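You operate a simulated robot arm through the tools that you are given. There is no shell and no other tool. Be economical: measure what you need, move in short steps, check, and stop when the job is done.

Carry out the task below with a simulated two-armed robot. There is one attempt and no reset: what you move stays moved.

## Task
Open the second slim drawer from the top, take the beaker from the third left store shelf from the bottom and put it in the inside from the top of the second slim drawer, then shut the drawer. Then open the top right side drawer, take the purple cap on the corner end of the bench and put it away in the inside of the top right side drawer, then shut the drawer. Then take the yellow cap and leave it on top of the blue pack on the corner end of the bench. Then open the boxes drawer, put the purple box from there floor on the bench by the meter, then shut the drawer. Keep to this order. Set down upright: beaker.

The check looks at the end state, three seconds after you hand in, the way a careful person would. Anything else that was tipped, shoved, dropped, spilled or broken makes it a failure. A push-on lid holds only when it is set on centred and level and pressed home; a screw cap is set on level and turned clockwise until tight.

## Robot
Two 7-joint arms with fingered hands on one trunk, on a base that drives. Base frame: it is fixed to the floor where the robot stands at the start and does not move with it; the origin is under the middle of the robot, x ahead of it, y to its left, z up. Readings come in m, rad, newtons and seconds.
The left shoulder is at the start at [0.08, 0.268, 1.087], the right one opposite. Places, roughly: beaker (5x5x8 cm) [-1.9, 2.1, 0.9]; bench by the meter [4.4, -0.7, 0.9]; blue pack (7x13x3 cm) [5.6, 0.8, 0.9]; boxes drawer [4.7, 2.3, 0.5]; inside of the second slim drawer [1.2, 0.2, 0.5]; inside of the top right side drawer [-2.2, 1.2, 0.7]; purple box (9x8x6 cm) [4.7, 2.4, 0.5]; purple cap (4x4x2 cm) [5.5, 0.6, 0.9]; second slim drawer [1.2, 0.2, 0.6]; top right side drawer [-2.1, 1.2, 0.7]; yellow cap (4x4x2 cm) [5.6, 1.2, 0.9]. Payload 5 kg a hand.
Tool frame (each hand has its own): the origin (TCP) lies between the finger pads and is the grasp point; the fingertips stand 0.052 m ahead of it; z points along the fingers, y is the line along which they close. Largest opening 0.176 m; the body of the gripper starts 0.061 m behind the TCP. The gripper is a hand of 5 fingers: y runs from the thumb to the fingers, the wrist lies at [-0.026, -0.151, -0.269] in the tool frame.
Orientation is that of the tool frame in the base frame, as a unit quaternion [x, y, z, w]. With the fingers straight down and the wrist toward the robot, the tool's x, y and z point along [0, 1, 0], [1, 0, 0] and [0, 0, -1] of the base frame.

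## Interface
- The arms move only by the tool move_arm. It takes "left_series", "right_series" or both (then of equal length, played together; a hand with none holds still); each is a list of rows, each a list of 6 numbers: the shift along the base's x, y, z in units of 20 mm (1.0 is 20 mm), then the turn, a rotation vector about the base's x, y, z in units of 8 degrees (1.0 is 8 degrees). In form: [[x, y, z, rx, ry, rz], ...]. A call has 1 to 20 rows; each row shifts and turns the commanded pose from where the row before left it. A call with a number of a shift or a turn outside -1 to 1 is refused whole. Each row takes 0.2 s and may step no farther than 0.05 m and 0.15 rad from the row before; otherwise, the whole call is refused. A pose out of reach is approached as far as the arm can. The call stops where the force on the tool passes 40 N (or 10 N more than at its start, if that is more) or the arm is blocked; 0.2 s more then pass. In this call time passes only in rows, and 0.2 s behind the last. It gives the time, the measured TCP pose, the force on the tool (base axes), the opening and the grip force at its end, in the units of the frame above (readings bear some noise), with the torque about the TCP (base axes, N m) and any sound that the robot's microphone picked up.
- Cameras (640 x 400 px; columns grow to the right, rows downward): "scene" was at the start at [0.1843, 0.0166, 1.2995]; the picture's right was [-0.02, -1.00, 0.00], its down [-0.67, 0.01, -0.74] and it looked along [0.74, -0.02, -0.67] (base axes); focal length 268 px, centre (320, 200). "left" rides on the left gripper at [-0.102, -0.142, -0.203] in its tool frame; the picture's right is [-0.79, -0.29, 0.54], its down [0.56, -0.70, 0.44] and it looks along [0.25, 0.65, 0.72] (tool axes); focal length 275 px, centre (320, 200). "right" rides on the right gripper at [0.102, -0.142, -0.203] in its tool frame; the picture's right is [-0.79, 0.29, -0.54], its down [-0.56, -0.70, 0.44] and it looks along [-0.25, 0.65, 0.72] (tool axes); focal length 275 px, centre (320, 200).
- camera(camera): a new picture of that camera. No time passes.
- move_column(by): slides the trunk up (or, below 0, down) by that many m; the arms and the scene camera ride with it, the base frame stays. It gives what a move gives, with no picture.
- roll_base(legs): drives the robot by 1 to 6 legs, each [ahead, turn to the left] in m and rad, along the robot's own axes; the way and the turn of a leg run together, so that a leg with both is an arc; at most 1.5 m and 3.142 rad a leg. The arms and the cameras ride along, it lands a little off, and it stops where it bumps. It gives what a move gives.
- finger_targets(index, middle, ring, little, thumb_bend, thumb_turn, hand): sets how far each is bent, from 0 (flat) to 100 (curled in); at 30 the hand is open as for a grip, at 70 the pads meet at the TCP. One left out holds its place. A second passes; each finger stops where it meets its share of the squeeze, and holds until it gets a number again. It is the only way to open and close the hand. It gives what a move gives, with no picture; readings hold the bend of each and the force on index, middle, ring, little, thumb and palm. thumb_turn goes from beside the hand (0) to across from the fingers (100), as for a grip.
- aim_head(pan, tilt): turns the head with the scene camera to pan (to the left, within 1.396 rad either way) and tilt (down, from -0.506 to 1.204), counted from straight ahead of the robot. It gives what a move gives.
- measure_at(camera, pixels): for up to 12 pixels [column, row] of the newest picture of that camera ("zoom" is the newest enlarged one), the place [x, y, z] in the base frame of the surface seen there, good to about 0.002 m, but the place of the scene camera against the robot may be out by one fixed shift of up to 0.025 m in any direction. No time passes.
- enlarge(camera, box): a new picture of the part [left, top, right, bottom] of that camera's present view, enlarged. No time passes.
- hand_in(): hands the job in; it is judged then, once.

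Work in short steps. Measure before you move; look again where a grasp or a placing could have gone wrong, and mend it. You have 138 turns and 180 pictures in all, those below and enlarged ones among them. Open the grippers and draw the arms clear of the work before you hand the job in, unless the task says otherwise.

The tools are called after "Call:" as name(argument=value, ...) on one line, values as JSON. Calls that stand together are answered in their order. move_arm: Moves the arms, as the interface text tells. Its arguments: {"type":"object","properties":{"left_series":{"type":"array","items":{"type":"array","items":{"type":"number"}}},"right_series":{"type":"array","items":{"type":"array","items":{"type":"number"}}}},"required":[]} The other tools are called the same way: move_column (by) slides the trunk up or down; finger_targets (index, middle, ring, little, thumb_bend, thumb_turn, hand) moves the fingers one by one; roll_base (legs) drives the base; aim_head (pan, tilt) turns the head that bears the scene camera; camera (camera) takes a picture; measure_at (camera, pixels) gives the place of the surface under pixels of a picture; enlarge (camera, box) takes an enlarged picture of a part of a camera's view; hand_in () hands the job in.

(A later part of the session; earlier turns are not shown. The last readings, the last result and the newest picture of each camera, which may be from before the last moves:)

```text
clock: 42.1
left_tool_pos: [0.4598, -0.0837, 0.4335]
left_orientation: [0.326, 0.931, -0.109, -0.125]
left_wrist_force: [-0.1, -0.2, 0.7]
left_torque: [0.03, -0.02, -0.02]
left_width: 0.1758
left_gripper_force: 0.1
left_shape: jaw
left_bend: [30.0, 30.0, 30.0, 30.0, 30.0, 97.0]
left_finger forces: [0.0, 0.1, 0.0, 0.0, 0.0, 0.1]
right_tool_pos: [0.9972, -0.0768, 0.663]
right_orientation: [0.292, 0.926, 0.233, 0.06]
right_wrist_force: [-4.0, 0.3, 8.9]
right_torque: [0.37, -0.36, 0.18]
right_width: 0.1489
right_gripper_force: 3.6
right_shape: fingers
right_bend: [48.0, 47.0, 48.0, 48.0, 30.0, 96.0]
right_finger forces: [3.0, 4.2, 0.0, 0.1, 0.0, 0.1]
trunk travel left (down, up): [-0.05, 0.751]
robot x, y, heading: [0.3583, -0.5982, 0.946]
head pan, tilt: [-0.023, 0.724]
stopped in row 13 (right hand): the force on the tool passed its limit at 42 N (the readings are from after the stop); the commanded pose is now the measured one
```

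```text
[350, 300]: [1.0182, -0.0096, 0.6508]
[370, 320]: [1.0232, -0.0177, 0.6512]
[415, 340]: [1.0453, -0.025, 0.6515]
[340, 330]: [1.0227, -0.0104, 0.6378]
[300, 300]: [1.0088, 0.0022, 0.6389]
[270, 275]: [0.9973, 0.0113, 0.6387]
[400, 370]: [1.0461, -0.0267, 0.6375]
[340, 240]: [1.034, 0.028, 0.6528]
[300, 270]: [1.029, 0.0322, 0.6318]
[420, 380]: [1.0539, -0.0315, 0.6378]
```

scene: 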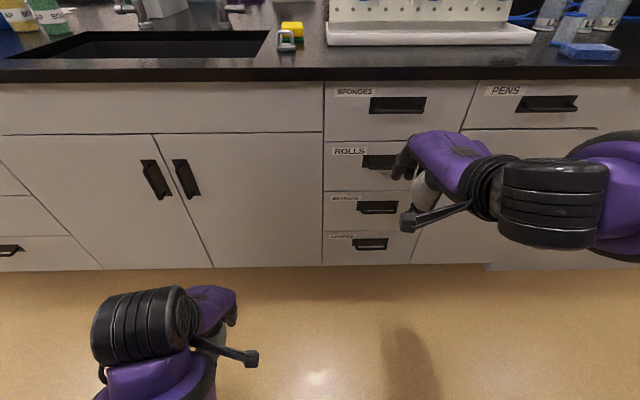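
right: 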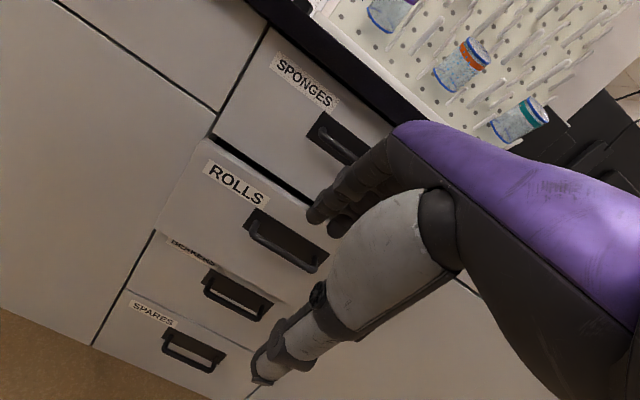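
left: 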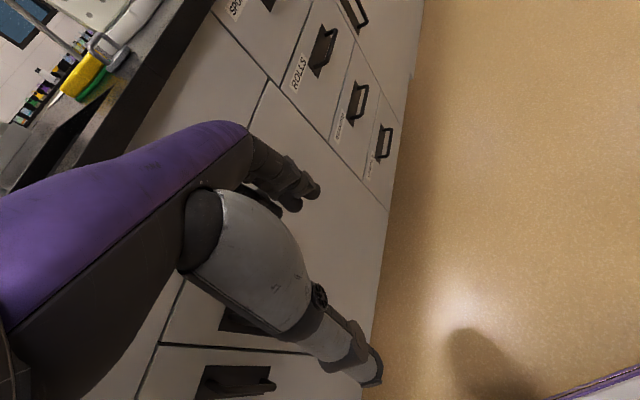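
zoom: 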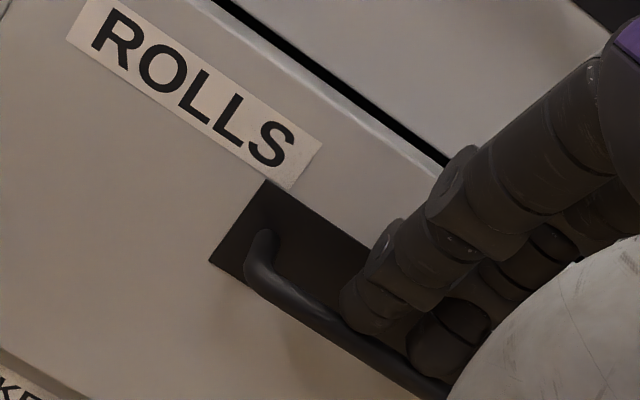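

The tips are at f ≈ 0.590, right over the bar (0.589–0.601), and the gap behind runs to 0.629. I'll lift 2 cm, advance 1.8 cm and go down again.

Call:
move_arm(right_series=[[0, 0, 0.5, 0, 0, 0], [0, 0, 0.5, 0, 0, 0], [0.26, 0.36, 0, 0, 0, 0], [0.26, 0.36, 0, 0, 0, 0], [0, 0, -0.4, 0, 0, 0], [0, 0, -0.5, 0, 0, 0], [0, 0, -0.5, 0, 0, 0], [0, 0, -0.5, 0, 0, 0], [0, 0, -0.5, 0, 0, 0]])

Call:
enlarge(camera="right", box=[200, 120, 400, 245])

```text
clock: 44.0
left_tool_pos: [0.4616, -0.0896, 0.4332]
left_orientation: [0.329, 0.929, -0.111, -0.129]
left_wrist_force: [0.4, -1.3, -0.3]
left_torque: [0.06, 0.0, -0.01]
left_width: 0.1757
left_gripper_force: 0.1
left_shape: jaw
left_bend: [30.0, 30.0, 30.0, 30.0, 30.0, 97.0]
left_finger forces: [0.0, 0.1, 0.0, 0.1, 0.1, 0.0]
right_tool_pos: [1.0045, -0.064, 0.6599]
right_orientation: [0.291, 0.922, 0.247, 0.063]
right_wrist_force: [-2.3, 3.3, 9.1]
right_torque: [0.55, -0.34, 0.34]
right_width: 0.1504
right_gripper_force: 3.9
right_shape: fingers
right_bend: [47.0, 47.0, 48.0, 48.0, 30.0, 96.0]
right_finger forces: [3.1, 5.3, 0.0, 0.0, 0.0, 0.1]
trunk travel left (down, up): [-0.05, 0.751]
robot x, y, heading: [0.3532, -0.5979, 0.939]
head pan, tilt: [-0.023, 0.724]
stopped in row 9 (right hand): the force on the tool passed its limit at 44 N (the readings are from after the stop); the commanded pose is now the measured one
```

```text
3.20 times, centred on (300, 182) of right
```

zoom: 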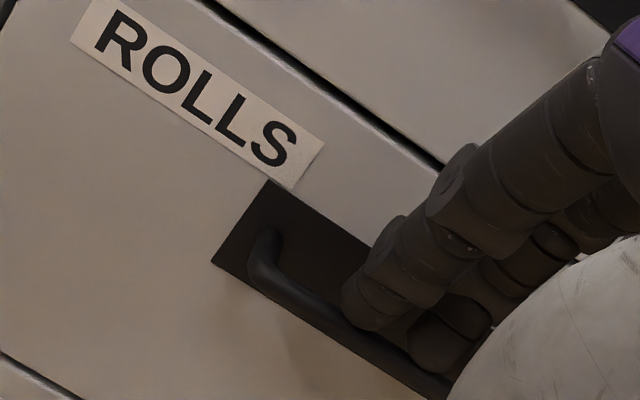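

The fingers lean forward about 28° at this pitch, so they skid on the bar. I'll raise up, bring the hand nearly vertical and bend the fingers a bit more so the tips hook properly.

Call:
move_arm(right_series=[[-0.2, -0.25, 0.5, 0, 0, 0], [-0.3, -0.4, 0.8, 0, 0, 0], [-0.3, -0.4, 0.8, -0.41, 0.29, 0], [0, 0, 0.4, -0.7, 0.5, 0], [0, 0, 0, -0.7, 0.5, 0], [0, 0, 0, -0.41, 0.29, 0]])

Call:
finger_targets(hand="right", index=52, middle=52, ring=52, little=52, thumb_bend=30)

Call:
camera(camera="right")

```text
clock: 45.4
left_tool_pos: [0.4601, -0.0883, 0.4322]
left_orientation: [0.328, 0.929, -0.11, -0.129]
left_wrist_force: [-0.1, 0.4, 0.7]
left_torque: [0.02, -0.01, 0.0]
left_width: 0.1756
left_gripper_force: 0.1
left_shape: jaw
left_bend: [30.0, 30.0, 30.0, 30.0, 30.0, 97.0]
left_finger forces: [0.0, 0.0, 0.0, 0.0, 0.0, 0.0]
right_tool_pos: [0.9873, -0.0859, 0.7093]
right_orientation: [0.304, 0.95, 0.066, 0.005]
right_wrist_force: [1.1, -0.9, 0.3]
right_torque: [0.06, 0.01, 0.03]
right_width: 0.1482
right_gripper_force: 0.0
right_shape: fingers
right_bend: [48.0, 48.0, 48.0, 48.0, 30.0, 96.0]
right_finger forces: [0.1, 0.0, 0.1, 0.0, 0.0, 0.1]
trunk travel left (down, up): [-0.05, 0.751]
robot x, y, heading: [0.3539, -0.6007, 0.948]
head pan, tilt: [-0.023, 0.724]
```

```text
clock: 46.4
left_tool_pos: [0.4611, -0.0888, 0.434]
left_orientation: [0.329, 0.929, -0.111, -0.129]
left_wrist_force: [-0.2, -0.7, 0.2]
left_torque: [0.02, -0.01, -0.01]
left_width: 0.176
left_gripper_force: 0.1
left_shape: jaw
left_bend: [30.0, 30.0, 30.0, 30.0, 30.0, 97.0]
left_finger forces: [0.1, 0.0, 0.0, 0.0, 0.1, 0.0]
right_tool_pos: [0.9903, -0.0864, 0.7087]
right_orientation: [0.304, 0.95, 0.067, 0.006]
right_wrist_force: [0.2, 0.1, 0.6]
right_torque: [-0.02, 0.02, 0.01]
right_width: 0.1392
right_gripper_force: 0.0
right_shape: fingers
right_bend: [52.0, 52.0, 52.0, 52.0, 30.0, 96.0]
right_finger forces: [0.2, 0.0, 0.0, 0.0, 0.0, 0.0]
trunk travel left (down, up): [-0.05, 0.751]
robot x, y, heading: [0.3552, -0.5958, 0.941]
head pan, tilt: [-0.023, 0.724]
```

```text
151 pictures are left
```

right: 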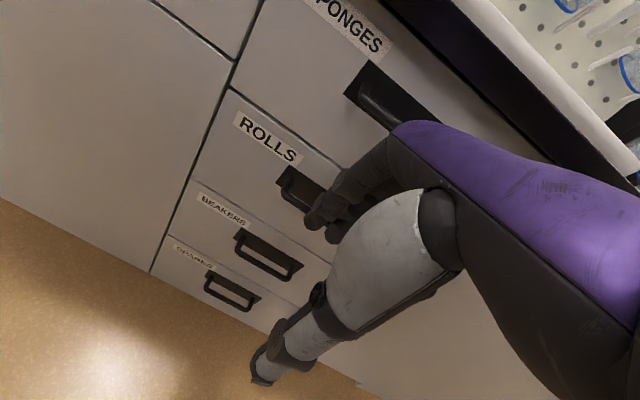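

Call:
measure_at(camera="right", pixels=[[312, 217], [333, 236], [327, 195], [350, 175], [372, 155], [285, 190], [298, 202], [300, 182], [250, 150], [385, 140], [365, 100]])

Call:
enlarge(camera="right", box=[230, 130, 390, 230])

```text
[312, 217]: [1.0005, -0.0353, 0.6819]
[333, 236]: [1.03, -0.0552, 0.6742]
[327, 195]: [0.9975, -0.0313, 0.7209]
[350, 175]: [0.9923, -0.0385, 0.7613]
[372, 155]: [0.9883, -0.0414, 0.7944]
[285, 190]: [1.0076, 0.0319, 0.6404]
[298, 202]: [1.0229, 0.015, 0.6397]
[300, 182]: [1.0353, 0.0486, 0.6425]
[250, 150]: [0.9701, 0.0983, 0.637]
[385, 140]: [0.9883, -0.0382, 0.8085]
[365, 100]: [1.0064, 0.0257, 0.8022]
```

```text
4.00 times, centred on (310, 180) of right
```

zoom: 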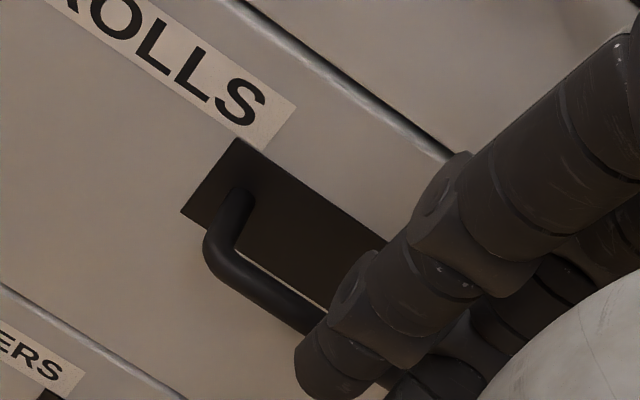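

Nearly vertical would hit the SPONGES handle above, so I need about 20° of tilt with more finger curl. I'll adjust and remeasure the tips.

Call:
move_arm(right_series=[[-0.2, -0.28, 0, 0.3, -0.22, 0], [0, 0, 0, 0.45, -0.33, 0], [0, 0, 0, 0.45, -0.33, 0]])

Call:
finger_targets(hand="right", index=56, middle=56, ring=56, little=56, thumb_bend=30)

Call:
enlarge(camera="right", box=[230, 120, 390, 245])

```text
clock: 47.2
left_tool_pos: [0.4613, -0.0894, 0.433]
left_orientation: [0.328, 0.929, -0.111, -0.128]
left_wrist_force: [0.1, -0.6, -1.2]
left_torque: [-0.02, -0.04, 0.0]
left_width: 0.1759
left_gripper_force: 0.0
left_shape: jaw
left_bend: [30.0, 30.0, 30.0, 30.0, 30.0, 97.0]
left_finger forces: [0.0, 0.0, 0.0, 0.0, 0.0, 0.1]
right_tool_pos: [0.9839, -0.0904, 0.7088]
right_orientation: [0.299, 0.939, 0.166, 0.039]
right_wrist_force: [-0.1, 0.3, 0.2]
right_torque: [0.0, 0.02, 0.01]
right_width: 0.1392
right_gripper_force: 0.0
right_shape: fingers
right_bend: [52.0, 52.0, 52.0, 52.0, 30.0, 96.0]
right_finger forces: [0.0, 0.0, 0.0, 0.0, 0.0, 0.0]
trunk travel left (down, up): [-0.05, 0.751]
robot x, y, heading: [0.3554, -0.6002, 0.942]
head pan, tilt: [-0.023, 0.724]
```

```text
clock: 48.2
left_tool_pos: [0.4614, -0.0883, 0.4321]
left_orientation: [0.328, 0.929, -0.111, -0.129]
left_wrist_force: [-0.6, -0.2, -0.2]
left_torque: [0.0, 0.01, -0.01]
left_width: 0.1759
left_gripper_force: 0.0
left_shape: jaw
left_bend: [30.0, 30.0, 30.0, 30.0, 30.0, 97.0]
left_finger forces: [0.0, 0.0, 0.1, 0.0, 0.1, 0.0]
right_tool_pos: [0.9854, -0.0912, 0.7082]
right_orientation: [0.299, 0.939, 0.165, 0.038]
right_wrist_force: [0.4, -0.5, 0.3]
right_torque: [0.03, 0.03, 0.0]
right_width: 0.13
right_gripper_force: 0.2
right_shape: fingers
right_bend: [56.0, 56.0, 56.0, 56.0, 30.0, 96.0]
right_finger forces: [0.0, 0.0, 0.0, 0.1, 0.0, 0.0]
trunk travel left (down, up): [-0.05, 0.751]
robot x, y, heading: [0.3567, -0.598, 0.944]
head pan, tilt: [-0.023, 0.724]
```

```text
3.20 times, centred on (310, 182) of right
```

zoom: 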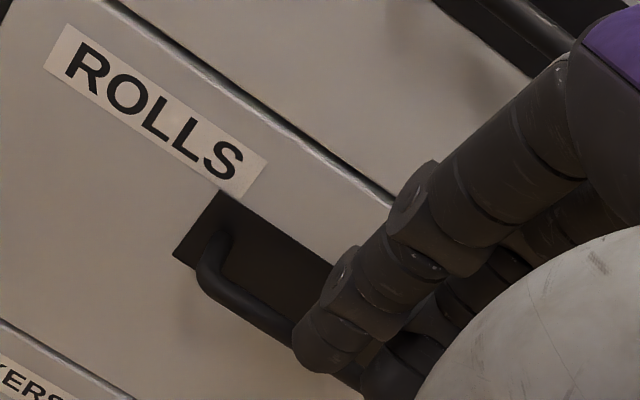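

Call:
measure_at(camera="zoom", pixels=[[305, 345], [325, 360], [385, 370], [350, 310], [410, 240], [480, 180], [270, 315], [225, 285], [300, 280], [350, 380], [150, 250]])

```text
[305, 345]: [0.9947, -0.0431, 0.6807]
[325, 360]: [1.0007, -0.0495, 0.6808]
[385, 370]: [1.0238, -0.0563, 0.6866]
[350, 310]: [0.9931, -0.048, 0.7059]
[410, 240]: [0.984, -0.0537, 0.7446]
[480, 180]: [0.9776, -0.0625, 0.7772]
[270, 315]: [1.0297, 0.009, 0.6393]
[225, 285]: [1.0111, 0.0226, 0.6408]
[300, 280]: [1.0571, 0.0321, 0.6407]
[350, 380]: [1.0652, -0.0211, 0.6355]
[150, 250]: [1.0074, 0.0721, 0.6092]
```

The tips are at f ≈ 0.548 and the gap behind the bar is 0.621–0.646. I'll advance 7.5 cm, then go down 5 cm.

Call:
move_arm(right_series=[[0.2, 0.28, 0, 0, 0, 0], [0.5, 0.69, 0, 0, 0, 0], [0.5, 0.69, 0, 0, 0, 0], [0.5, 0.69, 0, 0, 0, 0], [0.5, 0.69, 0, 0, 0, 0], [0, 0, -0.3, 0, 0, 0], [0, 0, -0.5, 0, 0, 0], [0, 0, -0.5, 0, 0, 0], [0, 0, -0.5, 0, 0, 0], [0, 0, -0.5, 0, 0, 0], [0, 0, -0.5, 0, 0, 0]])

Call:
enlarge(camera="right", box=[200, 120, 400, 245])

```text
clock: 49.3
left_tool_pos: [0.4598, -0.095, 0.4325]
left_orientation: [0.332, 0.927, -0.112, -0.134]
left_wrist_force: [-1.1, 0.2, 1.5]
left_torque: [0.01, -0.12, -0.04]
left_width: 0.176
left_gripper_force: 0.2
left_shape: jaw
left_bend: [30.0, 30.0, 30.0, 30.0, 30.0, 97.0]
left_finger forces: [0.0, 0.0, 0.0, 0.1, 0.0, 0.0]
right_tool_pos: [1.0082, -0.0537, 0.7162]
right_orientation: [0.296, 0.94, 0.167, 0.041]
right_wrist_force: [-6.7, -11.1, -1.3]
right_torque: [0.6, -0.42, -0.34]
right_width: 0.1303
right_gripper_force: 5.4
right_shape: fingers
right_bend: [56.0, 57.0, 56.0, 56.0, 30.0, 96.0]
right_finger forces: [0.0, 11.3, 0.1, 0.0, 0.0, 0.0]
trunk travel left (down, up): [-0.05, 0.751]
robot x, y, heading: [0.3547, -0.5974, 0.943]
head pan, tilt: [-0.023, 0.724]
stopped in row 5 (right hand): the force on the tool passed its limit at 57 N (the readings are from after the stop); the commanded pose is now the measured one
```

```text
3.20 times, centred on (300, 182) of right
```

zoom: 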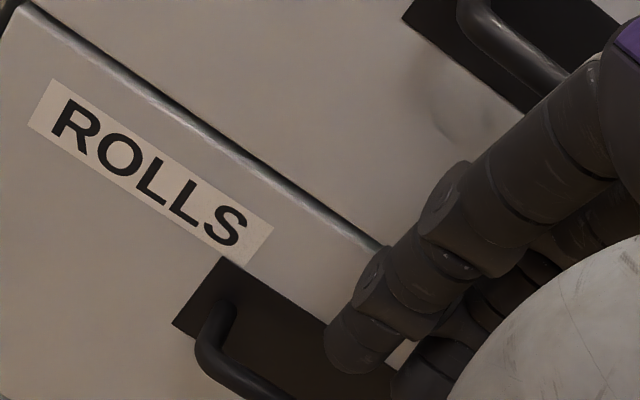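

The middle finger juts about 8 mm ahead of the index and hit the face. I'll fold the middle, ring and little fingers away and hook with the index only.

Call:
finger_targets(hand="right", index=54, middle=90, ring=90, little=90, thumb_bend=30)

Call:
enlarge(camera="right", box=[200, 100, 400, 225])

Call:
measure_at(camera="zoom", pixels=[[340, 405], [335, 385], [360, 410], [290, 380], [210, 350], [240, 440], [330, 340], [500, 60], [580, 100]])

```text
clock: 50.3
left_tool_pos: [0.4607, -0.0942, 0.4321]
left_orientation: [0.331, 0.927, -0.112, -0.133]
left_wrist_force: [-0.8, -0.6, 0.9]
left_torque: [-0.02, 0.01, 0.01]
left_width: 0.1757
left_gripper_force: 0.0
left_shape: jaw
left_bend: [30.0, 30.0, 30.0, 30.0, 30.0, 97.0]
left_finger forces: [0.0, 0.0, 0.1, 0.0, 0.0, 0.0]
right_tool_pos: [1.0105, -0.0526, 0.7153]
right_orientation: [0.295, 0.94, 0.166, 0.039]
right_wrist_force: [-0.3, -0.5, -0.1]
right_torque: [0.0, 0.0, -0.02]
right_width: 0.1344
right_gripper_force: 0.2
right_shape: fingers
right_bend: [54.0, 90.0, 90.0, 90.0, 30.0, 96.0]
right_finger forces: [0.1, 0.0, 0.0, 0.0, 0.0, 0.1]
trunk travel left (down, up): [-0.05, 0.751]
robot x, y, heading: [0.358, -0.5952, 0.942]
head pan, tilt: [-0.023, 0.724]
```

```text
3.20 times, centred on (300, 162) of right
```

zoom: 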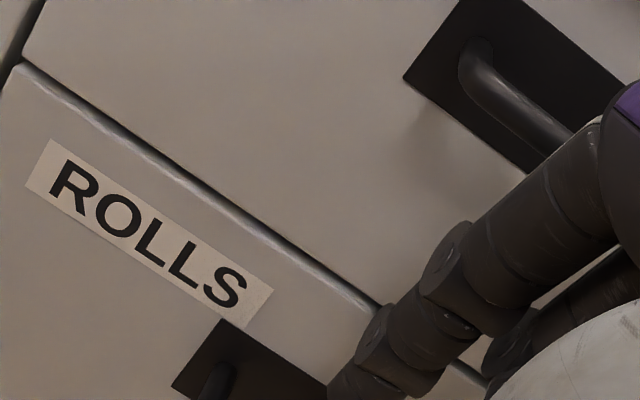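

```text
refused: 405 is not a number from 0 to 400
```

Call:
enlarge(camera="right", box=[200, 140, 400, 265])

Call:
measure_at(camera="zoom", pixels=[[340, 290], [335, 270], [360, 300], [290, 330], [210, 240], [240, 310], [330, 240], [250, 250], [150, 250], [330, 350]])

```text
3.20 times, centred on (300, 202) of right
```

zoom: 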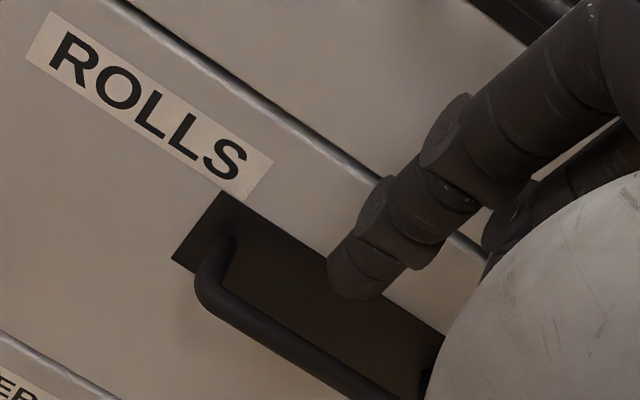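

```text
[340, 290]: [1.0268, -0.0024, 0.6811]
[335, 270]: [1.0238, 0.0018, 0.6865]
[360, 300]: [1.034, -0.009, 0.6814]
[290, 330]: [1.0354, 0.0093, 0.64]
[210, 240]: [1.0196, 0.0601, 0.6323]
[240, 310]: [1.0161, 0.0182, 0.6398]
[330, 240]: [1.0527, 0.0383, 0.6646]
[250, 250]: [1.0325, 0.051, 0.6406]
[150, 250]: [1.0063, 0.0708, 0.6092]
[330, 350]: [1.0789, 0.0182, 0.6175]
```

The index tip is at f ≈ 0.599. I'll advance 2.5 cm more and go down 6 cm.

Call:
move_arm(right_series=[[0.2, 0.28, 0, 0, 0, 0], [0.3, 0.4, 0, 0, 0, 0], [0.24, 0.33, 0, 0, 0, 0], [0, 0, -0.3, 0, 0, 0], [0, 0, -0.5, 0, 0, 0], [0, 0, -0.5, 0, 0, 0], [0, 0, -0.5, 0, 0, 0], [0, 0, -0.5, 0, 0, 0], [0, 0, -0.5, 0, 0, 0], [0, 0, -0.3, 0, 0, 0]])

Call:
enlarge(camera="right", box=[200, 120, 400, 245])

```text
clock: 51.1
left_tool_pos: [0.4591, -0.1018, 0.4321]
left_orientation: [0.335, 0.925, -0.112, -0.138]
left_wrist_force: [-0.4, 0.2, 0.6]
left_torque: [0.04, -0.14, -0.02]
left_width: 0.176
left_gripper_force: 0.1
left_shape: jaw
left_bend: [30.0, 30.0, 30.0, 30.0, 30.0, 97.0]
left_finger forces: [0.0, 0.1, 0.1, 0.0, 0.1, 0.0]
right_tool_pos: [1.0158, -0.0439, 0.7256]
right_orientation: [0.292, 0.94, 0.173, 0.043]
right_wrist_force: [-0.9, -0.6, 1.8]
right_torque: [-0.1, -0.08, -0.08]
right_width: 0.1347
right_gripper_force: 0.0
right_shape: fingers
right_bend: [54.0, 90.0, 90.0, 90.0, 30.0, 96.0]
right_finger forces: [0.0, 0.0, 0.0, 0.1, 0.1, 0.0]
trunk travel left (down, up): [-0.05, 0.751]
robot x, y, heading: [0.3544, -0.599, 0.941]
head pan, tilt: [-0.023, 0.724]
stopped in row 4 (right hand): the force on the tool passed its limit at 53 N (the readings are from after the stop); the commanded pose is now the measured one
```

```text
3.20 times, centred on (300, 182) of right
```

zoom: 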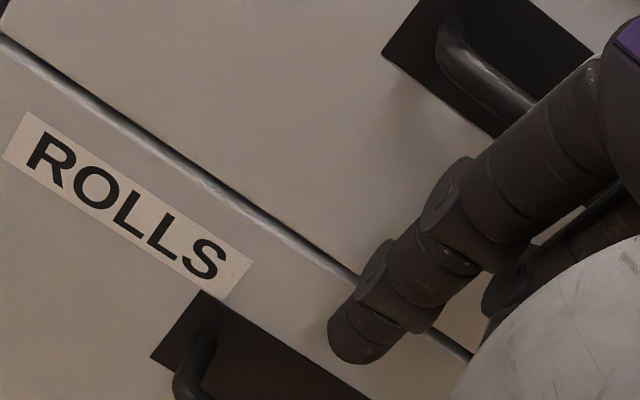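

With no finger force, it was the knuckles that hit the SPONGES handle above. I'll tilt back to about 29° and curl the index more so its tip stays vertical.

Call:
move_arm(right_series=[[-0.2, -0.28, 0, 0, 0, 0], [-0.4, -0.55, -0.3, 0.3, -0.22, 0], [-0.2, -0.28, -0.4, 0.45, -0.33, 0], [0, 0, 0, 0.3, -0.22, 0]])

Call:
finger_targets(hand="right", index=60)

Call:
enlarge(camera="right", box=[200, 120, 400, 245])

Call:
measure_at(camera="zoom", pixels=[[330, 340], [350, 355], [380, 290], [440, 200], [260, 340], [230, 310], [300, 350], [300, 270], [150, 290]])

```text
clock: 52.1
left_tool_pos: [0.4594, -0.1011, 0.4302]
left_orientation: [0.334, 0.926, -0.114, -0.138]
left_wrist_force: [0.5, 0.8, 0.4]
left_torque: [-0.02, 0.05, -0.04]
left_width: 0.176
left_gripper_force: 0.1
left_shape: jaw
left_bend: [30.0, 30.0, 30.0, 30.0, 30.0, 97.0]
left_finger forces: [0.0, 0.0, 0.1, 0.0, 0.1, 0.0]
right_tool_pos: [0.9999, -0.0648, 0.7097]
right_orientation: [0.286, 0.921, 0.255, 0.07]
right_wrist_force: [-0.1, 0.4, 1.3]
right_torque: [-0.02, 0.03, -0.01]
right_width: 0.1344
right_gripper_force: 0.0
right_shape: fingers
right_bend: [54.0, 90.0, 90.0, 90.0, 30.0, 96.0]
right_finger forces: [0.1, 0.1, 0.0, 0.0, 0.0, 0.1]
trunk travel left (down, up): [-0.05, 0.751]
robot x, y, heading: [0.3577, -0.5991, 0.942]
head pan, tilt: [-0.023, 0.724]
```

```text
clock: 53.1
left_tool_pos: [0.4595, -0.0999, 0.43]
left_orientation: [0.335, 0.925, -0.113, -0.138]
left_wrist_force: [-0.4, 0.2, -0.2]
left_torque: [-0.03, 0.0, 0.03]
left_width: 0.1762
left_gripper_force: 0.0
left_shape: jaw
left_bend: [30.0, 30.0, 30.0, 30.0, 30.0, 97.0]
left_finger forces: [0.0, 0.0, 0.0, 0.1, 0.0, 0.0]
right_tool_pos: [0.9984, -0.0649, 0.7102]
right_orientation: [0.286, 0.921, 0.255, 0.07]
right_wrist_force: [0.1, -0.2, 0.1]
right_torque: [-0.02, 0.0, 0.01]
right_width: 0.1216
right_gripper_force: 0.0
right_shape: fingers
right_bend: [60.0, 90.0, 90.0, 90.0, 30.0, 96.0]
right_finger forces: [0.0, 0.1, 0.0, 0.1, 0.0, 0.0]
trunk travel left (down, up): [-0.05, 0.751]
robot x, y, heading: [0.3543, -0.5975, 0.939]
head pan, tilt: [-0.023, 0.724]
```

```text
3.20 times, centred on (300, 182) of right
```

zoom: 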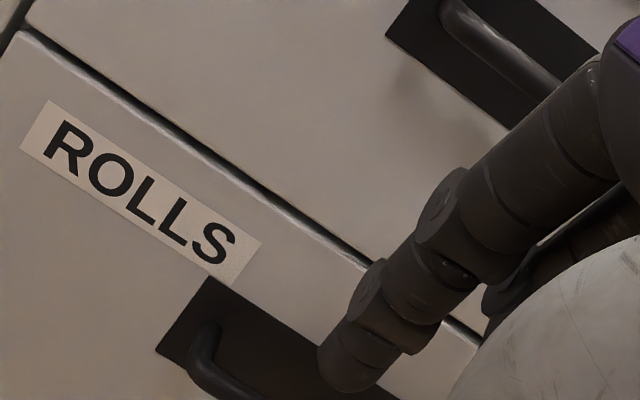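

```text
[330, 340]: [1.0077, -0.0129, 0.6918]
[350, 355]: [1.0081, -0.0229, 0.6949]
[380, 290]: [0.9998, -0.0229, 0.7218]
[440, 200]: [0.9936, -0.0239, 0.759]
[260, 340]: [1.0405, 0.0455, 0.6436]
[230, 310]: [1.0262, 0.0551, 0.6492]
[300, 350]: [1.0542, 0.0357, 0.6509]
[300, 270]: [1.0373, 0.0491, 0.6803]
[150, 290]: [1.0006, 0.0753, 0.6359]
```

The index is now near vertical at f ≈ 0.575, tip z ≈ 0.685. I'll lower 1.6 cm, advance 5 cm, then go down 5 cm.

Call:
move_arm(right_series=[[0, 0, -0.4, 0, 0, 0], [0, 0, -0.4, 0, 0, 0], [0.2, 0.28, 0, 0, 0, 0], [0.35, 0.48, 0, 0, 0, 0], [0.35, 0.48, 0, 0, 0, 0], [0.35, 0.48, 0, 0, 0, 0], [0.2, 0.28, 0, 0, 0, 0], [0, 0, -0.3, 0, 0, 0], [0, 0, -0.5, 0, 0, 0], [0, 0, -0.5, 0, 0, 0], [0, 0, -0.5, 0, 0, 0], [0, 0, -0.5, 0, 0, 0], [0, 0, -0.3, 0, 0, 0]])

Call:
enlarge(camera="right", box=[200, 120, 400, 245])

```text
clock: 55.9
left_tool_pos: [0.4599, -0.0998, 0.4306]
left_orientation: [0.334, 0.926, -0.113, -0.139]
left_wrist_force: [1.0, 0.3, 0.2]
left_torque: [0.07, 0.0, -0.01]
left_width: 0.1759
left_gripper_force: 0.0
left_shape: jaw
left_bend: [30.0, 30.0, 30.0, 30.0, 30.0, 97.0]
left_finger forces: [0.1, 0.0, 0.0, 0.0, 0.1, 0.0]
right_tool_pos: [1.0298, -0.025, 0.6404]
right_orientation: [0.287, 0.921, 0.255, 0.07]
right_wrist_force: [0.1, -0.1, 0.8]
right_torque: [0.04, 0.03, 0.05]
right_width: 0.1216
right_gripper_force: 0.9
right_shape: fingers
right_bend: [60.0, 90.0, 90.0, 90.0, 30.0, 96.0]
right_finger forces: [0.1, 0.0, 0.0, 0.0, 0.0, 0.1]
trunk travel left (down, up): [-0.05, 0.751]
robot x, y, heading: [0.3582, -0.5988, 0.943]
head pan, tilt: [-0.023, 0.724]
```

```text
3.20 times, centred on (300, 182) of right
```

zoom: 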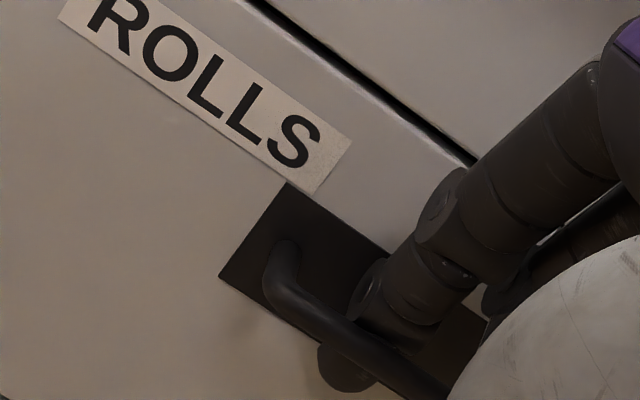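

The index is cleanly hooked behind the bar with its tip below it and no force. I'll pull the drawer out.

Call:
move_arm(right_series=[[-0.1, -0.14, 0, 0, 0, 0], [-0.2, -0.28, 0, 0, 0, 0], [-0.3, -0.4, 0, 0, 0, 0], [-0.4, -0.55, 0, 0, 0, 0], [-0.4, -0.55, 0, 0, 0, 0], [-0.4, -0.55, 0, 0, 0, 0], [-0.4, -0.55, 0, 0, 0, 0], [-0.4, -0.55, 0, 0, 0, 0], [-0.4, -0.55, 0, 0, 0, 0], [-0.4, -0.55, 0, 0, 0, 0], [-0.4, -0.55, 0, 0, 0, 0], [-0.4, -0.55, 0, 0, 0, 0], [-0.4, -0.55, 0, 0, 0, 0], [-0.4, -0.55, 0, 0, 0, 0], [-0.4, -0.55, 0, 0, 0, 0], [-0.4, -0.55, 0, 0, 0, 0]])

Call:
camera(camera="right")

Call:
camera(camera="scene")

```text
clock: 59.3
left_tool_pos: [0.4593, -0.1007, 0.4298]
left_orientation: [0.333, 0.926, -0.114, -0.138]
left_wrist_force: [-0.3, -0.9, 0.1]
left_torque: [0.01, -0.01, -0.01]
left_width: 0.1758
left_gripper_force: 0.1
left_shape: jaw
left_bend: [30.0, 30.0, 30.0, 30.0, 30.0, 97.0]
left_finger forces: [0.0, 0.1, 0.1, 0.1, 0.1, 0.0]
right_tool_pos: [0.9421, -0.1303, 0.6363]
right_orientation: [0.287, 0.921, 0.254, 0.071]
right_wrist_force: [3.8, -1.1, 4.6]
right_torque: [0.11, -0.02, -0.18]
right_width: 0.1227
right_gripper_force: 5.0
right_shape: fingers
right_bend: [59.0, 90.0, 90.0, 90.0, 30.0, 96.0]
right_finger forces: [8.7, 0.0, 0.1, 0.0, 0.0, 0.1]
right hand out of reach, approached as far as the arm can: row 12, 13, 14, 15, 16
trunk travel left (down, up): [-0.05, 0.751]
robot x, y, heading: [0.3559, -0.5994, 0.941]
head pan, tilt: [-0.023, 0.724]
```

```text
142 pictures are left
```

right: 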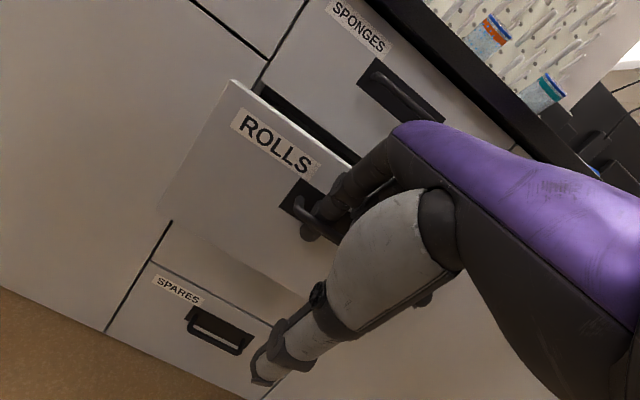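

```text
141 pictures are left
```

scene: 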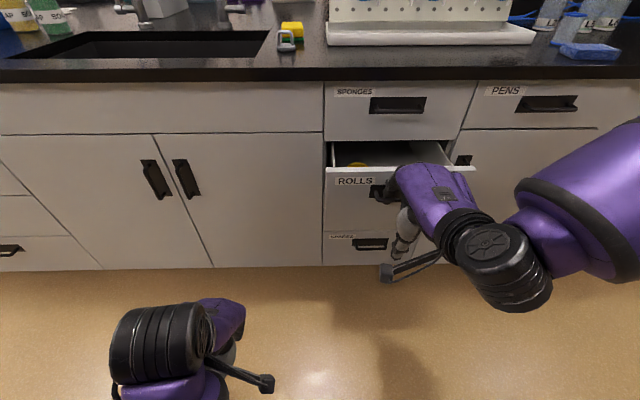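

The drawer is about 13 cm out and the arm is at its limit. With the finger still hooked, I'll drive the base straight back 15 cm.

Call:
roll_base(legs=[[-0.15, 0]])

Call:
camera(camera="scene")

```text
clock: 61.0
left_tool_pos: [0.3701, -0.2232, 0.4307]
left_orientation: [0.334, 0.925, -0.114, -0.138]
left_wrist_force: [-0.9, 0.0, 0.5]
left_torque: [-0.03, 0.01, -0.03]
left_width: 0.1762
left_gripper_force: 0.0
left_shape: jaw
left_bend: [30.0, 30.0, 30.0, 30.0, 30.0, 97.0]
left_finger forces: [0.1, 0.0, 0.0, 0.0, 0.1, 0.0]
right_tool_pos: [0.8518, -0.2517, 0.634]
right_orientation: [0.286, 0.921, 0.254, 0.069]
right_wrist_force: [0.8, -1.2, 5.9]
right_torque: [0.12, -0.02, -0.11]
right_width: 0.1216
right_gripper_force: 5.1
right_shape: fingers
right_bend: [60.0, 90.0, 90.0, 90.0, 30.0, 96.0]
right_finger forces: [10.1, 0.1, 0.0, 0.0, 0.0, 0.0]
trunk travel left (down, up): [-0.05, 0.751]
robot x, y, heading: [0.2688, -0.7222, 0.942]
head pan, tilt: [-0.023, 0.724]
```

```text
140 pictures are left
```

scene: 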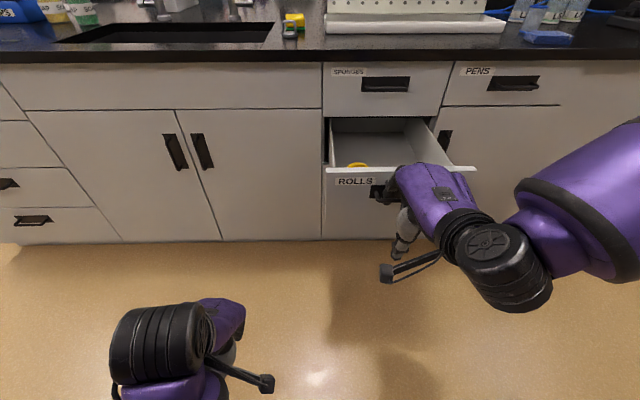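

The drawer is about 28 cm open with room inside. I'll unhook by lifting the hand straight up, then back off, restore the trunk height and back away.

Call:
move_arm(right_series=[[0.15, 0.2, 0, 0, 0, 0], [0.1, 0.15, 0.3, 0, 0, 0], [0, 0, 0.6, 0, 0, 0], [0, 0, 0.8, 0, 0, 0], [0, 0, 0.8, 0, 0, 0], [0, 0, 0.8, 0, 0, 0], [0, 0, 0.8, 0, 0, 0], [-0.2, -0.3, 0.8, 0, 0, 0]])

Call:
roll_base(legs=[[-0.35, 0]])

Call:
move_column(by=0.25)

Call:
aim_head(pan=1.39, tilt=0.35)

Call:
camera(camera="scene")

```text
clock: 62.8
left_tool_pos: [0.3703, -0.2305, 0.4291]
left_orientation: [0.337, 0.924, -0.114, -0.142]
left_wrist_force: [-0.5, 0.0, -1.2]
left_torque: [-0.02, 0.0, 0.0]
left_width: 0.1762
left_gripper_force: 0.0
left_shape: jaw
left_bend: [30.0, 30.0, 30.0, 30.0, 30.0, 97.0]
left_finger forces: [0.0, 0.0, 0.0, 0.1, 0.0, 0.1]
right_tool_pos: [0.8539, -0.2376, 0.7212]
right_orientation: [0.286, 0.92, 0.259, 0.072]
right_wrist_force: [-0.7, 0.5, -1.4]
right_torque: [0.0, -0.01, -0.01]
right_width: 0.121
right_gripper_force: 0.0
right_shape: fingers
right_bend: [60.0, 90.0, 90.0, 90.0, 30.0, 96.0]
right_finger forces: [0.1, 0.1, 0.0, 0.0, 0.0, 0.0]
right hand out of reach, approached as far as the arm can: row 1, 2, 3, 4, 6, 8
trunk travel left (down, up): [-0.05, 0.751]
robot x, y, heading: [0.2675, -0.7221, 0.946]
head pan, tilt: [-0.023, 0.724]
```

```text
clock: 65.7
left_tool_pos: [0.161, -0.5144, 0.4293]
left_orientation: [0.334, 0.925, -0.115, -0.142]
left_wrist_force: [-0.5, 0.3, 0.5]
left_torque: [0.0, 0.0, -0.02]
left_width: 0.1761
left_gripper_force: 0.0
left_shape: jaw
left_bend: [30.0, 30.0, 30.0, 30.0, 30.0, 97.0]
left_finger forces: [0.0, 0.0, 0.0, 0.1, 0.0, 0.0]
right_tool_pos: [0.6424, -0.5197, 0.7216]
right_orientation: [0.282, 0.921, 0.26, 0.072]
right_wrist_force: [-0.5, -0.6, -0.7]
right_torque: [0.01, -0.01, 0.01]
right_width: 0.1212
right_gripper_force: 0.0
right_shape: fingers
right_bend: [60.0, 90.0, 90.0, 90.0, 30.0, 96.0]
right_finger forces: [0.1, 0.0, 0.1, 0.1, 0.0, 0.1]
trunk travel left (down, up): [-0.05, 0.751]
robot x, y, heading: [0.0596, -1.0092, 0.954]
head pan, tilt: [-0.023, 0.724]
```

```text
clock: 68.3
left_tool_pos: [0.1203, -0.4848, 0.6749]
left_orientation: [0.328, 0.92, -0.086, -0.195]
left_wrist_force: [0.6, 0.0, 0.2]
left_torque: [-0.04, 0.02, -0.02]
left_width: 0.176
left_gripper_force: 0.0
left_shape: jaw
left_bend: [30.0, 30.0, 30.0, 30.0, 30.0, 98.0]
left_finger forces: [0.1, 0.1, 0.0, 0.1, 0.0, 0.0]
right_tool_pos: [0.6392, -0.5283, 0.9806]
right_orientation: [0.282, 0.919, 0.266, 0.074]
right_wrist_force: [0.9, 0.7, -0.5]
right_torque: [-0.01, 0.02, 0.0]
right_width: 0.1211
right_gripper_force: 0.0
right_shape: fingers
right_bend: [60.0, 90.0, 90.0, 90.0, 30.0, 96.0]
right_finger forces: [0.0, 0.1, 0.0, 0.0, 0.0, 0.1]
trunk travel left (down, up): [-0.3, 0.501]
robot x, y, heading: [0.0615, -1.0105, 0.955]
head pan, tilt: [-0.023, 0.724]
```

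```text
clock: 69.8
left_tool_pos: [0.1182, -0.491, 0.6721]
left_orientation: [0.331, 0.918, -0.09, -0.197]
left_wrist_force: [-0.1, -0.4, -0.5]
left_torque: [0.0, 0.0, 0.0]
left_width: 0.1762
left_gripper_force: 0.0
left_shape: jaw
left_bend: [30.0, 30.0, 30.0, 30.0, 30.0, 98.0]
left_finger forces: [0.1, 0.0, 0.1, 0.1, 0.0, 0.0]
right_tool_pos: [0.6384, -0.5264, 0.9809]
right_orientation: [0.282, 0.919, 0.267, 0.073]
right_wrist_force: [0.2, 0.2, 0.3]
right_torque: [0.01, -0.01, 0.0]
right_width: 0.1211
right_gripper_force: 0.1
right_shape: fingers
right_bend: [60.0, 90.0, 90.0, 90.0, 30.0, 96.0]
right_finger forces: [0.0, 0.0, 0.1, 0.0, 0.0, 0.0]
trunk travel left (down, up): [-0.3, 0.501]
robot x, y, heading: [0.0615, -1.0109, 0.952]
head pan, tilt: [1.389, 0.351]
```

```text
139 pictures are left
```

scene: 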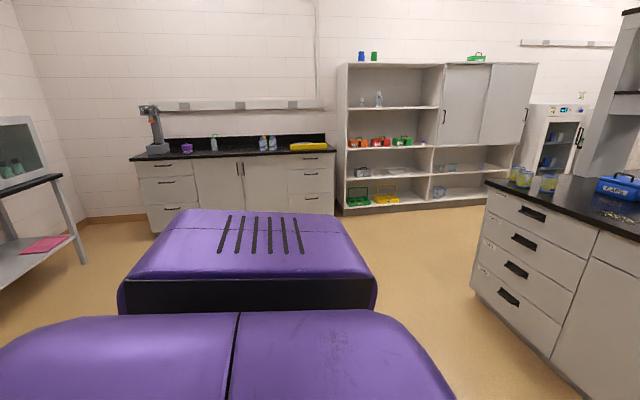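

The store shelf unit is ahead-left, around (390,130), with the side bench next to it. I'll zoom on both to find the beaker and measure.

Call:
enlarge(camera="scene", box=[330, 40, 490, 215])

Call:
measure_at(camera="scene", pixels=[[345, 213], [435, 203], [340, 70], [438, 70], [379, 100], [379, 105], [390, 147], [390, 177], [390, 203], [335, 212], [170, 165], [320, 158]])

```text
2.29 times, centred on (410, 128) of scene
```

zoom: 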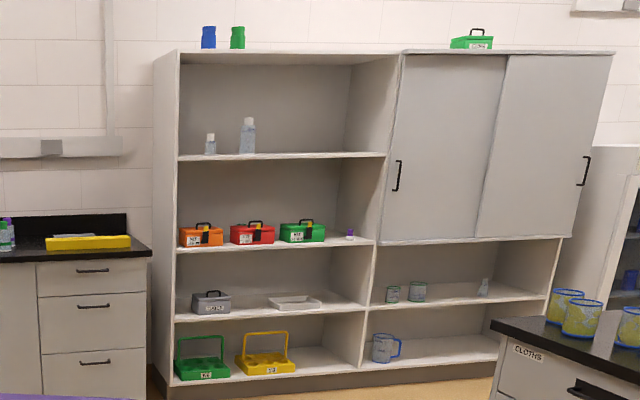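

```text
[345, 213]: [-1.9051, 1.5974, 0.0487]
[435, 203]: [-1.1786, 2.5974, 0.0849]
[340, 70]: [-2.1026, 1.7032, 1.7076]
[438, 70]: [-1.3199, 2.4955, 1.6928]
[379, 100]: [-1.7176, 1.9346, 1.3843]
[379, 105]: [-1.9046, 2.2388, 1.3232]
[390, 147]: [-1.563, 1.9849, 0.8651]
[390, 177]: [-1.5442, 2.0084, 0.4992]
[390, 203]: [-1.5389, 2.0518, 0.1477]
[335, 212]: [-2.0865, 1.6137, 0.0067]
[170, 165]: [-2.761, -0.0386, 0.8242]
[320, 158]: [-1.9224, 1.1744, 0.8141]
```

Call:
measure_at(camera="scene", pixels=[[472, 290], [486, 183], [555, 355], [500, 240], [335, 212], [312, 180], [312, 172], [290, 172], [333, 172], [312, 158], [85, 280], [10, 345]])

Call:
aim_head(pan=0.7, tilt=0.35)

Call:
camera(camera="scene")

```text
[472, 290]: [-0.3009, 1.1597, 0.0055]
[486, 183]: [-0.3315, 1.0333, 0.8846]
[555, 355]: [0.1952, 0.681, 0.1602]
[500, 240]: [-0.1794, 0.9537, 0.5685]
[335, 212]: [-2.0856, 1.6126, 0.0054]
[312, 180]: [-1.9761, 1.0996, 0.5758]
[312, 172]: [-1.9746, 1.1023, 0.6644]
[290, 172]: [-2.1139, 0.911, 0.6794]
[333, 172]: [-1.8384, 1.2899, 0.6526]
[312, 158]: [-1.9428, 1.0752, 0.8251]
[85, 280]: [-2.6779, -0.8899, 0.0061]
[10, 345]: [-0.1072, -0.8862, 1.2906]
```

```text
clock: 70.9
left_tool_pos: [0.1169, -0.4922, 0.6703]
left_orientation: [0.331, 0.918, -0.091, -0.198]
left_wrist_force: [0.6, -0.3, -0.2]
left_torque: [-0.03, 0.01, 0.01]
left_width: 0.1759
left_gripper_force: 0.0
left_shape: jaw
left_bend: [30.0, 30.0, 30.0, 30.0, 30.0, 98.0]
left_finger forces: [0.0, 0.0, 0.0, 0.0, 0.0, 0.1]
right_tool_pos: [0.6396, -0.5284, 0.9811]
right_orientation: [0.282, 0.919, 0.266, 0.074]
right_wrist_force: [-0.9, -0.1, 0.1]
right_torque: [-0.02, 0.0, 0.02]
right_width: 0.1213
right_gripper_force: 0.0
right_shape: fingers
right_bend: [60.0, 90.0, 90.0, 90.0, 30.0, 96.0]
right_finger forces: [0.0, 0.0, 0.0, 0.0, 0.0, 0.0]
trunk travel left (down, up): [-0.3, 0.501]
robot x, y, heading: [0.0615, -1.006, 0.952]
head pan, tilt: [0.7, 0.351]
```

```text
137 pictures are left
```

scene: 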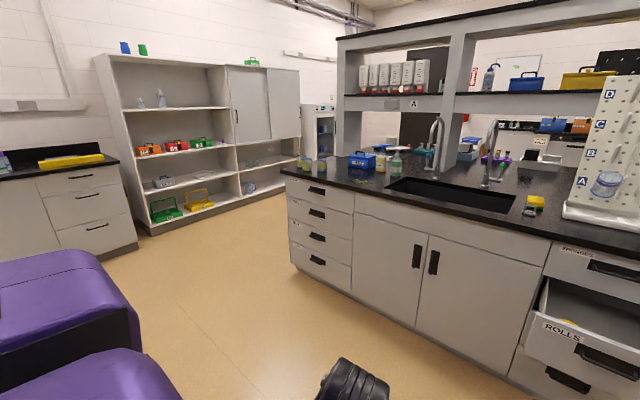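

The floor toward the store shelf is clear, and the island corner is at (-0.30, 1.16). I'll drive to a viewing spot facing the shelf.

Call:
roll_base(legs=[[0, 1.048], [1.4, 0], [1.0, 0], [0, 0.514]])

Call:
aim_head(pan=0, tilt=0.3)

Call:
camera(camera="scene")

```text
clock: 93.1
left_tool_pos: [-1.4651, 1.2208, 0.6713]
left_orientation: [-0.412, 0.885, -0.204, -0.075]
left_wrist_force: [-0.7, 1.0, -0.7]
left_torque: [-0.03, -0.03, 0.03]
left_width: 0.1761
left_gripper_force: 0.0
left_shape: jaw
left_bend: [30.0, 30.0, 30.0, 30.0, 30.0, 98.0]
left_finger forces: [0.1, 0.1, 0.0, 0.0, 0.1, 0.0]
right_tool_pos: [-1.4263, 1.743, 0.9816]
right_orientation: [-0.447, 0.851, 0.24, -0.135]
right_wrist_force: [0.3, 0.5, -0.3]
right_torque: [0.0, 0.02, 0.02]
right_width: 0.1211
right_gripper_force: 0.0
right_shape: fingers
right_bend: [60.0, 90.0, 90.0, 90.0, 30.0, 96.0]
right_finger forces: [0.0, 0.0, 0.0, 0.1, 0.0, 0.0]
trunk travel left (down, up): [-0.3, 0.501]
robot x, y, heading: [-0.9454, 1.1624, 2.514]
head pan, tilt: [0.7, 0.351]
```

```text
clock: 94.2
left_tool_pos: [-1.4611, 1.2137, 0.6772]
left_orientation: [-0.413, 0.885, -0.2, -0.08]
left_wrist_force: [0.3, -0.5, 1.0]
left_torque: [-0.05, -0.03, -0.02]
left_width: 0.1758
left_gripper_force: 0.1
left_shape: jaw
left_bend: [30.0, 30.0, 30.0, 30.0, 30.0, 98.0]
left_finger forces: [0.0, 0.0, 0.0, 0.0, 0.0, 0.1]
right_tool_pos: [-1.4157, 1.7361, 0.9908]
right_orientation: [-0.447, 0.849, 0.247, -0.138]
right_wrist_force: [1.0, 0.2, -0.1]
right_torque: [-0.06, -0.01, 0.07]
right_width: 0.1212
right_gripper_force: 0.1
right_shape: fingers
right_bend: [60.0, 90.0, 90.0, 90.0, 30.0, 96.0]
right_finger forces: [0.0, 0.1, 0.1, 0.0, 0.1, 0.1]
trunk travel left (down, up): [-0.3, 0.501]
robot x, y, heading: [-0.9476, 1.1647, 2.514]
head pan, tilt: [0.0, 0.3]
```

```text
136 pictures are left
```

scene: 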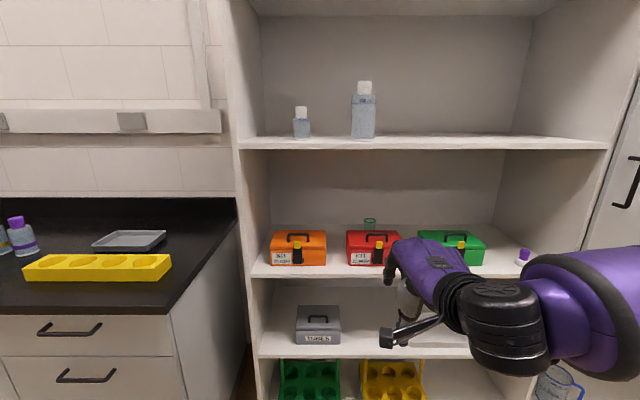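

The beaker's green rim shows at (370,222), behind the red box. I'll zoom and measure.

Call:
enlarge(camera="scene", box=[240, 130, 560, 330])

Call:
measure_at(camera="scene", pixels=[[370, 222], [365, 226], [376, 226], [350, 240], [398, 240], [372, 255], [327, 235], [420, 238], [340, 272], [338, 258], [420, 147], [338, 225]])

```text
2.00 times, centred on (400, 230) of scene
```

zoom: 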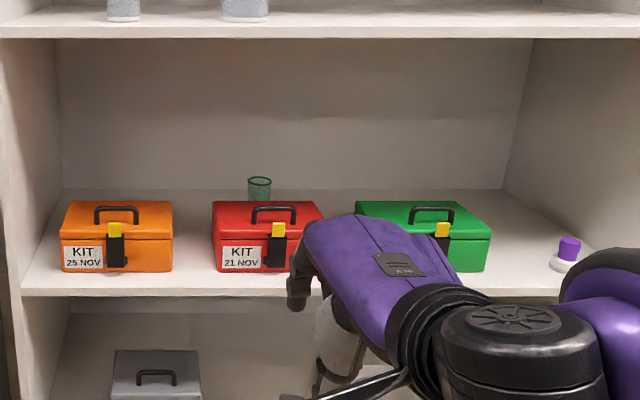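

```text
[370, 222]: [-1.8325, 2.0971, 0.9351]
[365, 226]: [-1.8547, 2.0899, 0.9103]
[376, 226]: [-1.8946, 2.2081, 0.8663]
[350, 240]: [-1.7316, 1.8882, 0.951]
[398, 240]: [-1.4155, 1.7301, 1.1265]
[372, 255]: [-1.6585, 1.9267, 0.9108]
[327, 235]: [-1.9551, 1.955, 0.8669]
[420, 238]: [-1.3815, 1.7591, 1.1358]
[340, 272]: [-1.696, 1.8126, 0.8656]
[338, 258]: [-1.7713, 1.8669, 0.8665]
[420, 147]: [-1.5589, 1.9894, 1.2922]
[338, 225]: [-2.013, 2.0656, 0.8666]
```

The beaker is behind the red box at about (-1.85, 2.10), with its rim at z ≈ 0.945 and the upper shelf's underside near 1.28. I'll check the red box's handle height, then pull the left hand back and set the right hand's height and side position.

Call:
measure_at(camera="zoom", pixels=[[273, 207], [215, 203], [270, 222], [317, 203], [260, 178], [260, 190], [250, 182], [270, 182], [300, 36], [172, 240], [212, 240], [320, 215]])

Call:
finger_targets(hand="right", index=45, middle=45, ring=45, little=45, thumb_bend=45, thumb_turn=98)

Call:
move_arm(right_series=[[0.1, 0.1, 0.3, 0, 0, 0], [0.2, 0.3, 0.5, 0, 0, 0], [0.3, 0.4, 0.7, 0, 0, 0], [0.3, 0.4, 0.7, 0, 0, 0], [0.3, 0.4, 0.7, 0, 0, 0], [0.2, 0.3, 0.5, 0, 0, 0]], left_series=[[0.2, -0.15, 0, 0, 0, 0], [0.5, -0.35, 0, 0, 0, 0], [0.8, -0.55, 0, 0, 0, 0], [0.8, -0.55, 0, 0, 0, 0], [0.8, -0.55, 0, 0, 0, 0], [0.8, -0.55, 0, 0, 0, 0]])

Call:
camera(camera="right")

```text
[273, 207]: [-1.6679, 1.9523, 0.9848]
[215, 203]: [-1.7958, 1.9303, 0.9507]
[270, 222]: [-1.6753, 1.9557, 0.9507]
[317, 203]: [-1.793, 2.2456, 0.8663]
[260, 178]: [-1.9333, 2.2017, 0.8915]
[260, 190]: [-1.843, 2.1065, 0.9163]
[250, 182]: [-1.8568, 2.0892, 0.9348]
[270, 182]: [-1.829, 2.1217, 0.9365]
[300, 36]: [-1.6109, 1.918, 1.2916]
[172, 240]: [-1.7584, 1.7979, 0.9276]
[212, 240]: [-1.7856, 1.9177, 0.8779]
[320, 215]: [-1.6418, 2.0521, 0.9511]
```

```text
clock: 95.2
left_tool_pos: [-1.4604, 1.2146, 0.6769]
left_orientation: [-0.414, 0.884, -0.2, -0.081]
left_wrist_force: [1.4, -0.4, 0.0]
left_torque: [0.02, -0.03, 0.01]
left_width: 0.1761
left_gripper_force: 0.0
left_shape: jaw
left_bend: [30.0, 30.0, 30.0, 30.0, 30.0, 98.0]
left_finger forces: [0.0, 0.0, 0.0, 0.1, 0.1, 0.0]
right_tool_pos: [-1.4165, 1.735, 0.9912]
right_orientation: [-0.446, 0.849, 0.247, -0.138]
right_wrist_force: [-0.2, -0.5, 0.2]
right_torque: [0.01, -0.03, -0.02]
right_width: 0.122
right_gripper_force: 0.2
right_shape: fingers
right_bend: [45.0, 45.0, 45.0, 45.0, 45.0, 97.0]
right_finger forces: [0.0, 0.1, 0.1, 0.0, 0.0, 0.1]
trunk travel left (down, up): [-0.3, 0.501]
robot x, y, heading: [-0.9406, 1.1644, 2.521]
head pan, tilt: [0.0, 0.3]
```

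```text
clock: 96.6
left_tool_pos: [-1.3961, 1.2017, 0.6527]
left_orientation: [-0.413, 0.886, -0.197, -0.077]
left_wrist_force: [0.0, -0.5, -0.3]
left_torque: [0.01, 0.0, -0.01]
left_width: 0.1759
left_gripper_force: 0.0
left_shape: jaw
left_bend: [30.0, 30.0, 30.0, 30.0, 30.0, 98.0]
left_finger forces: [0.0, 0.0, 0.0, 0.0, 0.0, 0.0]
left hand out of reach, approached as far as the arm can: row 3, 4, 5, 6
right_tool_pos: [-1.3874, 1.7727, 1.0596]
right_orientation: [-0.447, 0.849, 0.246, -0.139]
right_wrist_force: [-0.7, 0.5, -0.3]
right_torque: [0.01, -0.01, -0.03]
right_width: 0.1217
right_gripper_force: 0.1
right_shape: fingers
right_bend: [45.0, 45.0, 45.0, 45.0, 45.0, 97.0]
right_finger forces: [0.0, 0.0, 0.0, 0.1, 0.1, 0.0]
trunk travel left (down, up): [-0.3, 0.501]
robot x, y, heading: [-0.9482, 1.1646, 2.517]
head pan, tilt: [0.0, 0.3]
```

```text
134 pictures are left
```

right: 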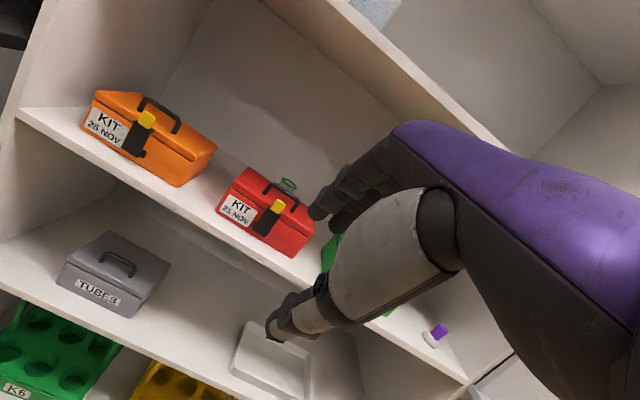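

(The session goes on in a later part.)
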